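You operate a simulated robot arm through the tools that you are given. There is no shell and no other tool. Be economical: measure what you need, move in short steps, check, and stop when the job is done.

Carry out the task below with a simulated robot arm. There is one attempt and no reset: what you move stays moved.

TASK
Stack the box labelled "rings" from the green-topped table on top of the box labelled "pads".

It is judged by the outcome, as a careful person would: the job done as asked, and still so three seconds after it is handed in. It fails if anything else is knocked over, pushed out of place, dropped, spilled or broken.

THE ROBOT
A 7-joint arm with a two-finger parallel gripper, fixed in place. Base frame: the origin is at the foot of the arm, x ahead of it, y to its left, z up; the work surface is at about z = 800. Lengths are in mm, angles in degrees, forces in N, time in s.
With the tool pointing down near the work surface it reaches from about 300 to 700 mm from the base axis. Its first joint turns from -66.0 to 66.0 degrees. Payload 1.57 kg.
Tool frame: the origin (TCP) lies between the finger pads and is the grasp point; the fingertips stand 30 mm ahead of it; z points along the fingers, y is the line along which they close. The gripper opens to 110 mm. The fingers are 24 mm wide and 12 mm thick; the gripper's body (48 by 112 mm) begins 78 mm behind the TCP.
Orientation is told as [roll, pitch, yaw] about the base's x, y, z axes, in that order, counted from this pose: with the fingers straight down and closing along the base's y, the tool's x points along the base's -x, its y along +y and its z along -z.

THE INTERFACE
- The arm moves only by the tool send_rows. Its argument "plan" is a list of rows, each an object (a shift or turn left out is 0, a gripper value left out holds the last) with "fingers": the finger opening in mm, from 0 to 110; "offset": the shift along the tool's x, y, z in mm, a list of three; "yaw": the turn about the tool's z in degrees. In form: [{"fingers": fingers, "offset": [tx, ty, tz], "yaw": yaw}, ...]. A call has 1 to 12 rows; each row shifts and turns the commanded pose from where the row before left it, along the tool's axes as they then stand. A row lasts 0.2 s, in which the tool goes at most 50 mm and 8.6 degrees; a call with a longer step from one row to the next is refused whole, and so is a gripper value outside its range. A pose out of reach is approached as far as the arm can. The call stops where the force on the tool passes 40 N (or 10 N more than at its start, if that is more) or the arm is blocked; 0.2 s more then pass. The fingers move at their own pace (about 108 mm/s each) and stop on an object; they squeeze with about 38 N. The grip force told is the motor's: it shows also when the fingers shut on nothing. Time passes only in rows, and 0.2 s behind the last, so rows that do not move let the fingers close. It gives the time, the measured TCP pose, the force on the tool (base axes), the opening and the grip force at its end, in the units of the frame above (readings bear some noise).
- Cameras (640 x 400 px; columns grow to the right, rows downward): "scene" is fixed at [158.2, -386.4, 1417.7]; the picture's right is [0.84, -0.54, 0.00], its down [-0.28, -0.44, -0.85] and it looks along [0.46, 0.72, -0.52] (base axes); focal length 317 px, centre (320, 200). "wrist" rides on the gripper at [-36, 0, -80] in the tool frame; the picture's right is [0.00, -1.00, 0.00], its down [0.97, 0.00, -0.24] and it looks along [0.24, 0.00, 0.97] (tool axes); focal length 218 px, centre (320, 200).
- grab_frame(camera): a new picture of that camera. No time passes.
- locate(camera, pixels): for up to 12 pixels [column, row] of the newest picture of that camera ("zoom" is the newest enlarged one), the place [x, y, z] in the base frame of the surface seen there, good to about 3 mm, but the place of the scene camera against the robot may be out by one fixed shift of up to 12 mm in any direction. No time passes.
- enlarge(camera, box): a new picture of the part [left, top, right, bottom] of that camera's present view, enlarged. No time passes.
- finish_job(): hands the job in; it is judged then, once.

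Work in short steps. Measure before you move; look again where a grasp or a placing could have gone wrong, and mend it. You have 60 turns and 30 pictures in all, the two below and enlarged ones among them. Open the gripper and draw the arm clear of the work before you hand the job in, unless the task says otherwise; then end with one line.

The tools are called by a JSON object that holds its "method" and its "body". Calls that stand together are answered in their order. send_rows: Moves the arm, as the interface text tells. Its arguments: {"type":"object","properties":{"plan":{"type":"array","items":{"type":"object","properties":{"fingers":{"type":"number"},"offset":{"type":"array","items":{"type":"number"}},"yaw":{"type":"number"}}}}},"required":["plan"]} The other tools are called the same way: grab_frame (camera) takes a picture; locate (camera, pixels) gives the place of the surface under pixels of a picture; enlarge (camera, box) takes an enlarged picture of a part of a camera's view; finish_job () hands the job in.

At the start:

```text
time: 0.0
ee_pos: [375.2, 73.3, 1204.6]
ee_rot: [0.1, -0.1, 0.0]
contact_force: [-0.3, -0.2, -0.1]
grip_width: 110.0
grasp_force: 0.1
```

scene: 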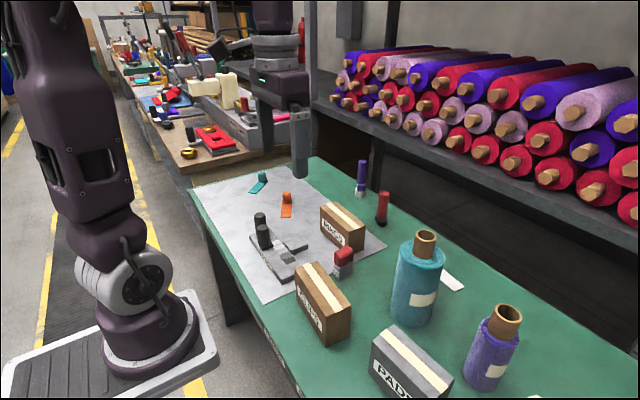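
wrist: 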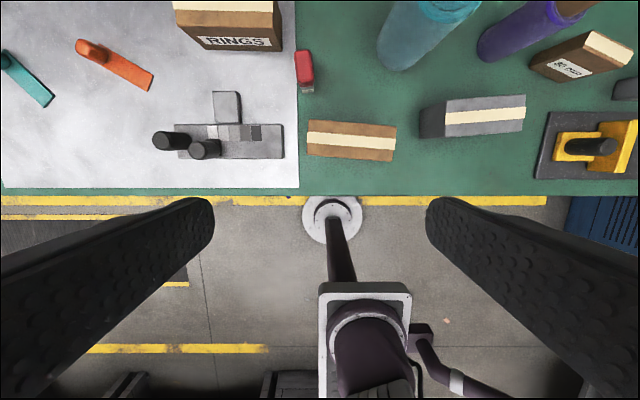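

The wrist view shows a "RINGS" box near (230,25), and the grey box at (475,115) seems to be "PADS". I'll enlarge the view to read the labels.

{"method": "enlarge", "body": {"camera": "scene", "box": [230, 180, 480, 400]}}

{"method": "enlarge", "body": {"camera": "wrist", "box": [150, 0, 640, 200]}}

```text
1.82 times, centred on (355, 290) of scene
```

zoom: 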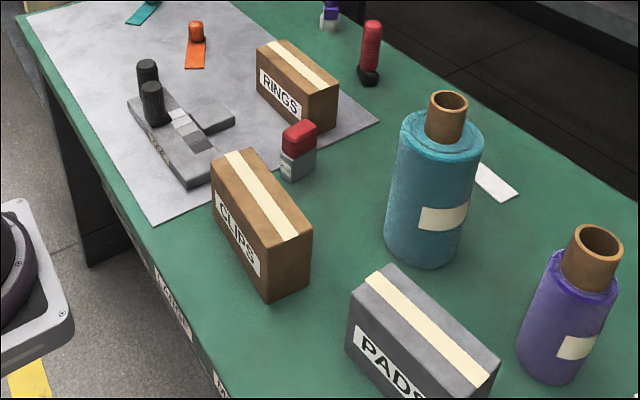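

```text
1.31 times, centred on (395, 100) of wrist
```

zoom: 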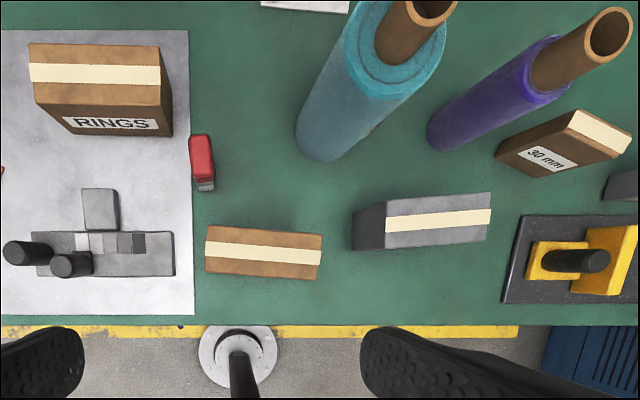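

Labels are clear: RINGS is top left, CLIPS is the near brown one and PADS is grey. Next I measure the tops of RINGS and PADS.

{"method": "locate", "body": {"camera": "zoom", "pixels": [[32, 47], [155, 50], [158, 100], [40, 100], [95, 74], [390, 206], [487, 197], [482, 236], [390, 245], [438, 220], [180, 200], [300, 300]]}}

{"method": "locate", "body": {"camera": "wrist", "pixels": [[305, 65], [430, 60], [400, 140], [240, 130], [228, 105], [425, 122], [350, 140], [335, 100], [560, 90], [210, 50], [515, 135], [260, 50]]}}

```text
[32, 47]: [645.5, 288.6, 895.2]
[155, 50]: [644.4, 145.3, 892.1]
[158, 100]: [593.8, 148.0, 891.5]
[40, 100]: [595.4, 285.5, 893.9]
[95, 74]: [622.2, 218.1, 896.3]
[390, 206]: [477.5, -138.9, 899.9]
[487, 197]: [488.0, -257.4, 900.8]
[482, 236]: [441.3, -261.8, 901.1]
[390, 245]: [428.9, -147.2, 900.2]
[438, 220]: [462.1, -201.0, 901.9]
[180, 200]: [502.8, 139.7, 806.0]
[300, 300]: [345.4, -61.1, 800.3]
```

```text
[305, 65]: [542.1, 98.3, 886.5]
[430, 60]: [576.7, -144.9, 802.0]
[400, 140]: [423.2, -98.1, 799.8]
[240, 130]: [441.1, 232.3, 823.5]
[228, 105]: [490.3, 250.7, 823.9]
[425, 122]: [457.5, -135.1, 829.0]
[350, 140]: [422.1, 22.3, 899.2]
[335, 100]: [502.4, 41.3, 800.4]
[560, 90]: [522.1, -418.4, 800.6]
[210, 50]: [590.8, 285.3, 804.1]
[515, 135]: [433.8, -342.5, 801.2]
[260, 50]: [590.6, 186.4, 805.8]
```

RINGS top is about x 592–648, y 145–290, z 895, yaw ≈0. PADS top centre is about (459,-201), z 900, turned ≈5.5°. Next I measure the nearby obstacles: rolls, rack edge and markers.

{"method": "grab_frame", "body": {"camera": "scene"}}

{"method": "locate", "body": {"camera": "scene", "pixels": [[425, 235], [405, 265], [440, 265], [507, 312], [480, 345], [470, 145], [430, 140], [335, 95], [383, 195], [362, 165], [343, 225], [410, 362]]}}

```text
25 pictures are left
```

scene: 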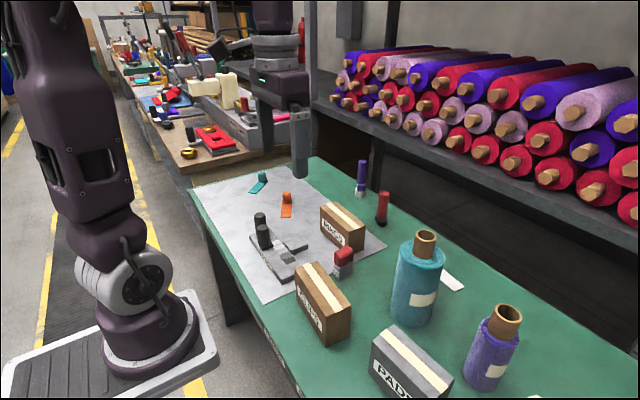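

```text
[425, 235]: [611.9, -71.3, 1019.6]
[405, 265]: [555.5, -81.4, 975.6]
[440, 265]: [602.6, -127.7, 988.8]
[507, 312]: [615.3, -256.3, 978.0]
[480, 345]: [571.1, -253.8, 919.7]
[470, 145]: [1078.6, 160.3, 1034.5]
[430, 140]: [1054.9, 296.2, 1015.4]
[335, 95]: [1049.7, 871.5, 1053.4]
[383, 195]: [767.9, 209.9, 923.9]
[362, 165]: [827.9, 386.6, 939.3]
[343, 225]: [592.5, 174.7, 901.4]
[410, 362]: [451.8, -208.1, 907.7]
```

Way is clear: the teal roll's near side is at x≈550, so I'll carry along x≈460. First I turn the gripper +90° in place so that it closes along base x.

{"method": "send_rows", "body": {"plan": [{"yaw": 8.2, "fingers": 110}, {"yaw": 8.2}, {"yaw": 8.2}, {"yaw": 8.2}, {"yaw": 8.2}, {"yaw": 8.2}, {"yaw": 8.2}, {"yaw": 8.2}, {"yaw": 8.2}, {"yaw": 8.2}, {"yaw": 8.0}, {}]}}

```text
time: 2.6
ee_pos: [375.0, 73.1, 1204.9]
ee_rot: [-0.1, 0.0, -90.1]
contact_force: [1.0, -0.8, -0.1]
grip_width: 110.2
grasp_force: 0.0
```

Turned as expected (tool x = base +y, tool y = base +x). Now I move above RINGS to z≈1060.

{"method": "send_rows", "body": {"plan": [{"offset": [18, 30.6, 18]}, {"offset": [18, 30.6, 18]}, {"offset": [18, 30.6, 18]}, {"offset": [18, 30.6, 18]}, {"offset": [18, 30.6, 18]}, {"offset": [18, 30.6, 18]}, {"offset": [18, 30.6, 18]}, {"offset": [18, 30.6, 18]}, {}]}}

{"method": "grab_frame", "body": {"camera": "wrist"}}

```text
time: 4.6
ee_pos: [619.8, 216.9, 1058.6]
ee_rot: [0.0, 0.1, -90.0]
contact_force: [-0.1, 0.1, 0.8]
grip_width: 110.1
grasp_force: 0.0
```

```text
24 pictures are left
```

wrist: 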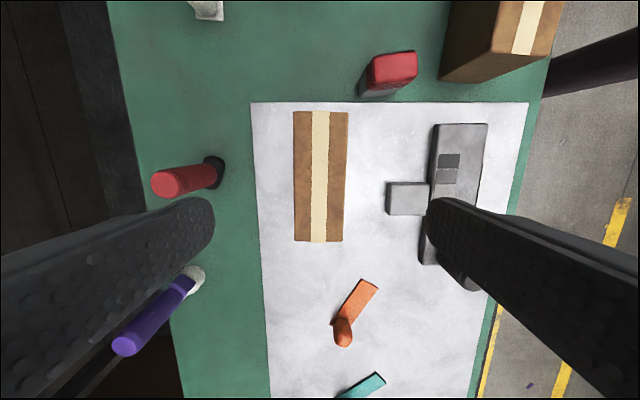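

RINGS spans about (293,111)–(348,241) and lies squarely. I'll remeasure its corners and whatever is in the fingers' way.

{"method": "locate", "body": {"camera": "wrist", "pixels": [[296, 114], [346, 115], [341, 238], [297, 238], [320, 176], [391, 198], [440, 130], [452, 160], [215, 165], [190, 285], [345, 335]]}}

```text
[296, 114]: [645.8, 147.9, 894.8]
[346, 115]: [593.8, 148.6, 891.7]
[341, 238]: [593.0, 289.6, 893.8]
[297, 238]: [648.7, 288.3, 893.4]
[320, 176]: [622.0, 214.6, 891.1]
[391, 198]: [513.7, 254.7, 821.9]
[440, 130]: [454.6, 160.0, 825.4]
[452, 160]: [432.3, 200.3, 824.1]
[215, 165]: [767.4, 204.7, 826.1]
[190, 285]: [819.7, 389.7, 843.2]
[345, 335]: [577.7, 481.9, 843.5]
```

Box centre is (620.5,218.5), width ≈57, and nothing stands in the fingers' way. I descend to z≈862.

{"method": "send_rows", "body": {"plan": [{"offset": [1, 1, 35]}, {"offset": [0, 0, 35]}, {"offset": [0, 0, 35]}, {"offset": [0, 0, 30]}, {"offset": [0, 0, 25]}, {"offset": [0, 0, 20]}, {"offset": [0, 0, 16]}, {}]}}

```text
time: 6.4
ee_pos: [621.4, 218.7, 862.7]
ee_rot: [0.1, 0.0, -90.0]
contact_force: [-0.1, 0.3, -0.4]
grip_width: 110.1
grasp_force: 0.1
```

Descended freely. Now I close the fingers.

{"method": "send_rows", "body": {"plan": [{"fingers": 40}, {"fingers": 30}, {"fingers": 30}, {"fingers": 30}]}}

```text
time: 7.4
ee_pos: [621.2, 218.5, 864.5]
ee_rot: [0.0, -0.1, -89.9]
contact_force: [0.1, 0.3, 0.6]
grip_width: 59.7
grasp_force: 38.2
```

The grip is firm at 59.7 mm. I lift straight up to z≈1060.

{"method": "send_rows", "body": {"plan": [{"offset": [0, 0, -8]}, {"offset": [0, 0, -15]}, {"offset": [0, 0, -25]}, {"offset": [0, 0, -30]}, {"offset": [0, 0, -35]}, {"offset": [0, 0, -35]}, {"offset": [0, 0, -30]}, {"offset": [0, 0, -18]}, {}]}}

{"method": "grab_frame", "body": {"camera": "wrist"}}

```text
time: 9.4
ee_pos: [620.6, 218.5, 1059.8]
ee_rot: [-0.1, -0.1, -90.0]
contact_force: [-0.1, 0.0, -2.7]
grip_width: 59.5
grasp_force: 37.9
```

```text
23 pictures are left
```

wrist: 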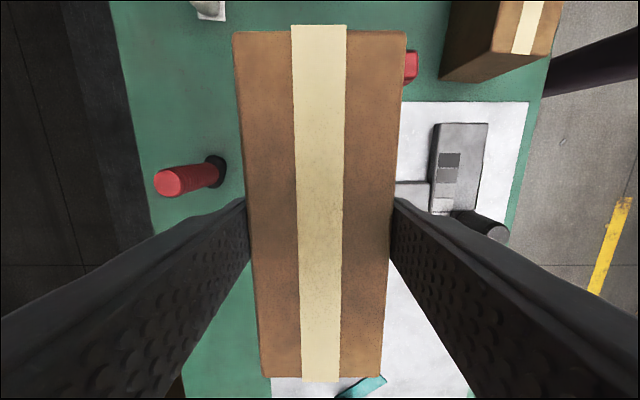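

Box is held and level. I measure where it sits in the hand.

{"method": "locate", "body": {"camera": "wrist", "pixels": [[238, 36], [401, 36], [378, 372], [268, 372], [318, 200]]}}

{"method": "send_rows", "body": {"plan": [{"offset": [0, -15, 0]}, {"offset": [0, -30, 0]}, {"offset": [0, -35, 0]}, {"offset": [0, -35, 0]}, {"offset": [0, -30, 0]}, {"offset": [0, -15.6, 0]}, {}]}}

```text
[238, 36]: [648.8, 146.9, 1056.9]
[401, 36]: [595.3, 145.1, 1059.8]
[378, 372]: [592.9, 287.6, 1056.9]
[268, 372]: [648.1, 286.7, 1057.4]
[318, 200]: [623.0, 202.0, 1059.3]
```

```text
time: 11.0
ee_pos: [459.7, 217.6, 1060.5]
ee_rot: [0.0, 0.0, -90.0]
contact_force: [-0.7, 0.1, -2.7]
grip_width: 59.5
grasp_force: 38.1
```

The held box's top is at 1057, about 33 mm lower in the grip than at grasping, so it may have slipped. I look to see whether it is still slipping.

{"method": "grab_frame", "body": {"camera": "wrist"}}

{"method": "locate", "body": {"camera": "wrist", "pixels": [[260, 60], [370, 60], [360, 350], [280, 350], [318, 200]]}}

{"method": "grab_frame", "body": {"camera": "scene"}}

```text
22 pictures are left
```

wrist: 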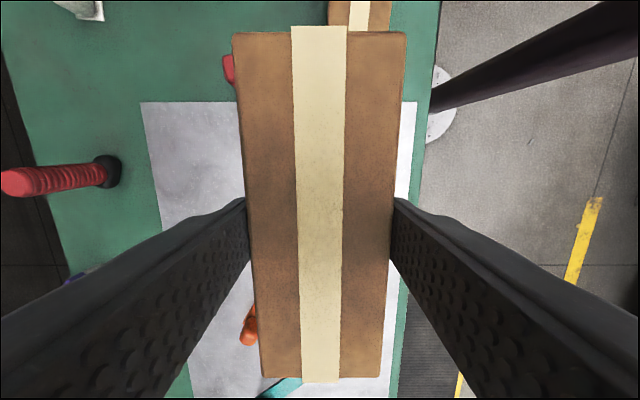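

```text
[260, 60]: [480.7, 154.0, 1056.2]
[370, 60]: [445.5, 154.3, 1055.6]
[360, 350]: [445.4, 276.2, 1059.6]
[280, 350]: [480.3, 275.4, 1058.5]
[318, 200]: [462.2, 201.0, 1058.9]
```

```text
21 pictures are left
```

scene: 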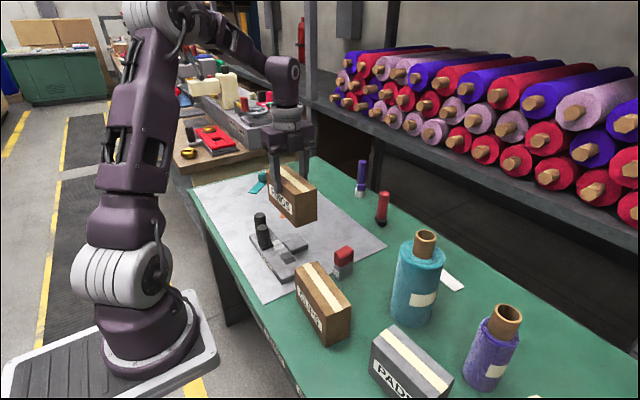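

{"method": "enlarge", "body": {"camera": "scene", "box": [230, 120, 390, 260]}}

{"method": "locate", "body": {"camera": "scene", "pixels": [[268, 202], [290, 222], [292, 195], [315, 218], [290, 175], [318, 200], [303, 210]]}}

```text
2.86 times, centred on (310, 190) of scene
```

zoom: 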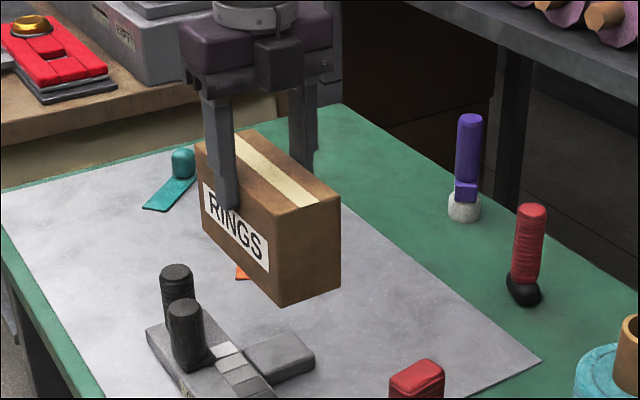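

```text
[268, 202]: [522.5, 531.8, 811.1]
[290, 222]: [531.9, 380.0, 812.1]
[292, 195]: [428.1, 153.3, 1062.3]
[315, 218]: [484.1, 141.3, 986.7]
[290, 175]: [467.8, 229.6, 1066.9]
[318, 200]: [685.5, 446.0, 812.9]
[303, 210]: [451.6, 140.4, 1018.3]
```

The box is whole, level and steady now; its bottom is at z≈964, well above CLIPS (899). I carry it slowly in −y toward PADS and check it on the way.

{"method": "send_rows", "body": {"plan": [{"offset": [-5, 0, 0]}, {"offset": [-12, 0, 0]}, {"offset": [-20, 0, 0]}, {"offset": [-24, 0, 0]}, {"offset": [-24, 0, 0]}, {"offset": [-24, 0, 0]}, {"offset": [-24, 0, 0]}, {"offset": [-24, 0, 0]}, {"offset": [-24, 0, 0]}, {"offset": [-20, 0, 0]}, {"offset": [-12, 0, 0]}, {"offset": [-5, 0, 0]}]}}

{"method": "grab_frame", "body": {"camera": "wrist"}}

{"method": "locate", "body": {"camera": "wrist", "pixels": [[260, 60], [370, 60], [360, 350], [280, 350]]}}

```text
time: 13.6
ee_pos: [459.1, 0.9, 1061.0]
ee_rot: [0.1, 0.0, -90.0]
contact_force: [0.0, -0.5, -1.7]
grip_width: 59.6
grasp_force: 38.1
```

```text
19 pictures are left
```

wrist: 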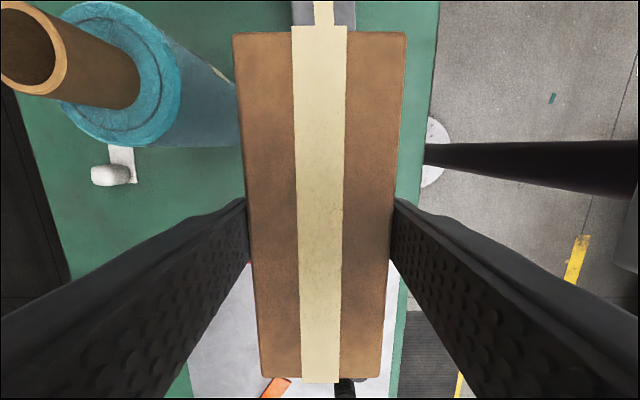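

```text
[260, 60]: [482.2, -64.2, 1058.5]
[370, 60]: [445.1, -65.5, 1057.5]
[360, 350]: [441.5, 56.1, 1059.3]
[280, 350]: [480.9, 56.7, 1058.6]
```

Unchanged in the grip. I go the remaining ~200 mm in −y, then turn to match PADS's 5.5°.

{"method": "send_rows", "body": {"plan": [{"offset": [-6, 0, 0]}, {"offset": [-14, 0, 0]}, {"offset": [-22, 0, 0]}, {"offset": [-28, 0, 0]}, {"offset": [-30, 0, 0]}, {"offset": [-30, 0, 0]}, {"offset": [-28, 0, 0]}, {"offset": [-22, 0, 0]}, {"offset": [-14, 0, 0]}, {"offset": [-6, 0, 0]}, {"yaw": -2.8}, {"yaw": -2.7}]}}

{"method": "grab_frame", "body": {"camera": "wrist"}}

{"method": "enlarge", "body": {"camera": "scene", "box": [320, 220, 560, 400]}}

```text
time: 16.2
ee_pos: [460.6, -199.7, 1061.2]
ee_rot: [0.1, 0.1, -84.5]
contact_force: [0.4, 0.0, -3.2]
grip_width: 59.1
grasp_force: 37.7
```

```text
18 pictures are left
```

wrist: 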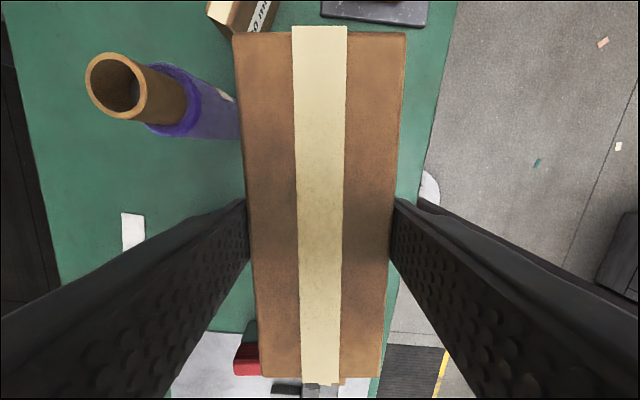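

```text
2.22 times, centred on (440, 310) of scene
```

zoom: 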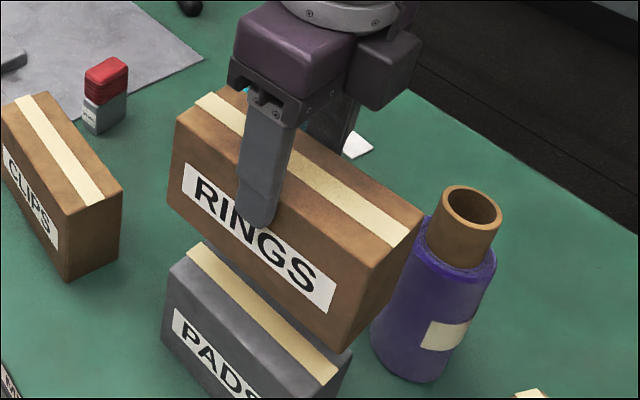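

RINGS is over PADS. As a cross-check I measure both boxes' visible top edges in the same scene picture, so the fixed shift cancels.

{"method": "locate", "body": {"camera": "zoom", "pixels": [[180, 120], [355, 258], [416, 215], [375, 260], [175, 265], [205, 247], [300, 372], [345, 358], [250, 325], [190, 262], [215, 275], [310, 365]]}}

```text
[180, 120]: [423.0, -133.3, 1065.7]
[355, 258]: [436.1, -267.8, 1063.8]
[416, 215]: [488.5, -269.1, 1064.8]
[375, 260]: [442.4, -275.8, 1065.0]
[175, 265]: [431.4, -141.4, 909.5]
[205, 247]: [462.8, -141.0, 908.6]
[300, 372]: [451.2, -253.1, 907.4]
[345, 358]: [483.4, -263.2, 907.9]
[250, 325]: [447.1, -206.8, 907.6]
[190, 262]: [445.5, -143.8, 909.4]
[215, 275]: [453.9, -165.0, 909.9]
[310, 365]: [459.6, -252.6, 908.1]
```

Both agree to within a few mm. The gap is about 64–68 mm, so I descend 56 and then creep.

{"method": "send_rows", "body": {"plan": [{"offset": [0, 0, 5]}, {"offset": [0, 0, 10]}, {"offset": [0, 0, 14]}, {"offset": [0, 0, 14]}, {"offset": [0, 0, 8]}, {"offset": [0, 0, 5]}, {}]}}

{"method": "enlarge", "body": {"camera": "scene", "box": [340, 250, 520, 400]}}

```text
time: 17.8
ee_pos: [460.4, -199.4, 1004.4]
ee_rot: [0.0, 0.0, -84.5]
contact_force: [0.0, 0.1, -2.2]
grip_width: 59.7
grasp_force: 37.7
```

```text
2.67 times, centred on (430, 325) of scene
```

zoom: 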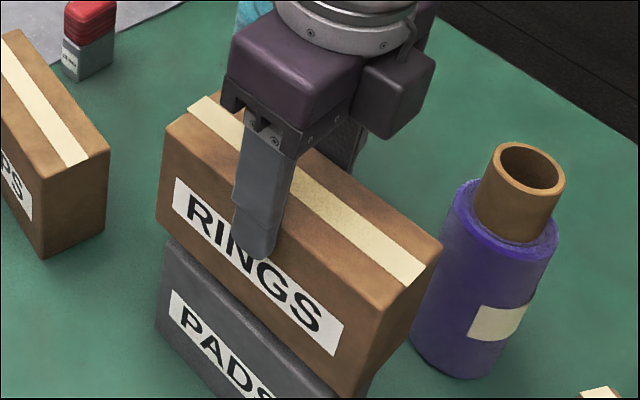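

Aligned well, small gap left. Now I creep down.

{"method": "send_rows", "body": {"plan": [{"offset": [0, 0, 2]}, {"offset": [0, 0, 2]}, {"offset": [0, 0, 2]}, {}]}}

{"method": "send_rows", "body": {"plan": [{"offset": [0, 0, 1.5]}, {"offset": [0, 0, 1]}, {}]}}

```text
time: 18.8
ee_pos: [460.7, -199.2, 998.8]
ee_rot: [0.0, 0.0, -84.5]
contact_force: [0.5, 0.4, -2.7]
grip_width: 59.4
grasp_force: 37.4
```

```text
time: 19.6
ee_pos: [460.6, -199.3, 996.1]
ee_rot: [0.0, 0.0, -84.5]
contact_force: [-0.1, 0.8, -2.6]
grip_width: 59.4
grasp_force: 37.8
```

No contact yet. I continue down in 1 mm steps.

{"method": "send_rows", "body": {"plan": [{"offset": [0, 0, 1]}, {"offset": [0, 0, 1]}, {}]}}

{"method": "enlarge", "body": {"camera": "scene", "box": [370, 310, 450, 360]}}

```text
time: 20.4
ee_pos: [460.7, -199.8, 995.1]
ee_rot: [0.0, 0.0, -84.5]
contact_force: [0.1, 0.3, -3.3]
grip_width: 59.6
grasp_force: 37.7
```

```text
8.00 times, centred on (410, 335) of scene
```

zoom: 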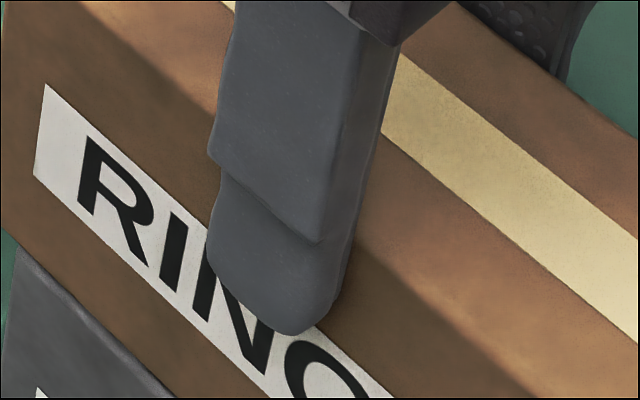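

{"method": "send_rows", "body": {"plan": [{"offset": [0, 0, 1]}, {"offset": [0, 0, 1]}, {}]}}

{"method": "send_rows", "body": {"plan": [{"offset": [0, 0, 1]}, {}]}}

```text
time: 21.2
ee_pos: [459.9, -200.9, 993.5]
ee_rot: [0.1, 0.0, -84.5]
contact_force: [-3.0, 2.5, 23.5]
grip_width: 59.5
grasp_force: 38.4
```

```text
time: 21.8
ee_pos: [460.4, -199.6, 990.6]
ee_rot: [0.2, -0.1, -84.6]
contact_force: [-1.5, 2.1, 30.5]
grip_width: 59.5
grasp_force: 37.8
```

Contact made (30 N). I ease back 1 mm and open to 80 mm.

{"method": "send_rows", "body": {"plan": [{"offset": [0, 0, -1]}, {}, {"fingers": 64}, {"fingers": 70}, {"fingers": 80}, {"fingers": 80}]}}

{"method": "grab_frame", "body": {"camera": "wrist"}}

{"method": "enlarge", "body": {"camera": "scene", "box": [340, 250, 520, 400]}}

```text
time: 23.2
ee_pos: [460.3, -198.9, 991.4]
ee_rot: [0.0, 0.0, -84.5]
contact_force: [0.0, -0.3, -0.3]
grip_width: 79.8
grasp_force: 0.1
```

```text
14 pictures are left
```

wrist: 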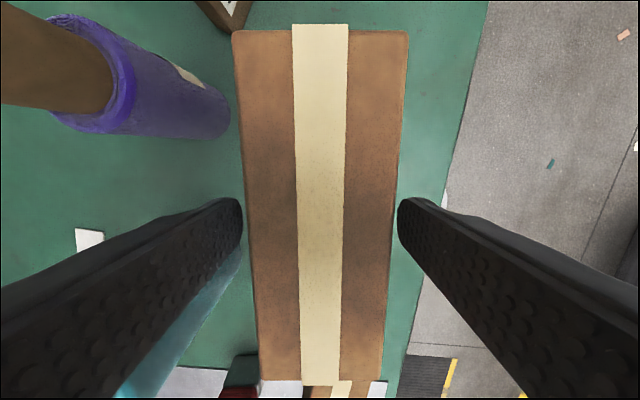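

```text
2.67 times, centred on (430, 325) of scene
```

zoom: 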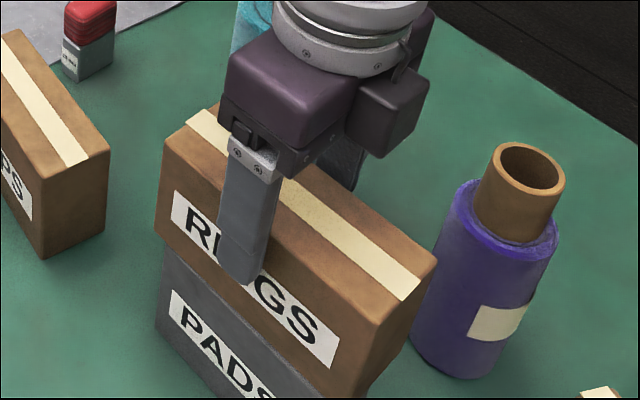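

Released and resting; both fingers are clear of the box. I rise straight up, then pull away from it.

{"method": "send_rows", "body": {"plan": [{"offset": [0, 0, -6]}, {"offset": [0, 0, -12]}, {"offset": [0, 0, -20]}, {"offset": [0, 0, -30]}, {"offset": [0, 0, -35]}, {"offset": [0, 0, -35]}, {"offset": [0, 0, -30]}, {"offset": [20, 0, -10]}, {"offset": [40, 0, 0]}, {"offset": [40, 0, 0]}, {"offset": [40, 0, 0]}, {"offset": [20, 0, 0]}]}}

{"method": "grab_frame", "body": {"camera": "scene"}}

{"method": "grab_frame", "body": {"camera": "wrist"}}

```text
time: 25.8
ee_pos: [445.3, -38.9, 1168.0]
ee_rot: [-0.1, 0.0, -84.6]
contact_force: [0.2, 0.0, 1.1]
grip_width: 79.8
grasp_force: 0.1
```

```text
12 pictures are left
```

scene: 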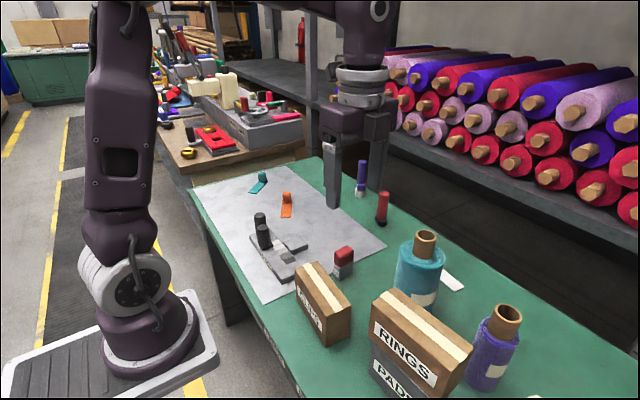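

```text
11 pictures are left
```

wrist: 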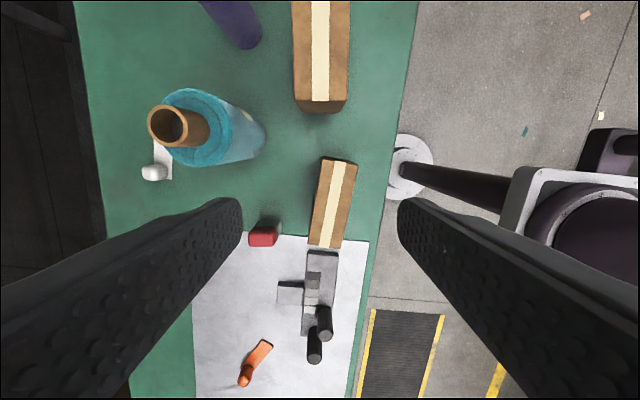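

RINGS sits squarely on PADS, everything else is where it was, and the arm is clear, so I hand in.

{"method": "finish_job", "body": {}}

```text
The job is handed in.
```

The "rings" box is stacked squarely on top of the "pads" box, nothing else was moved, and the job is handed in with the gripper open and the arm clear.
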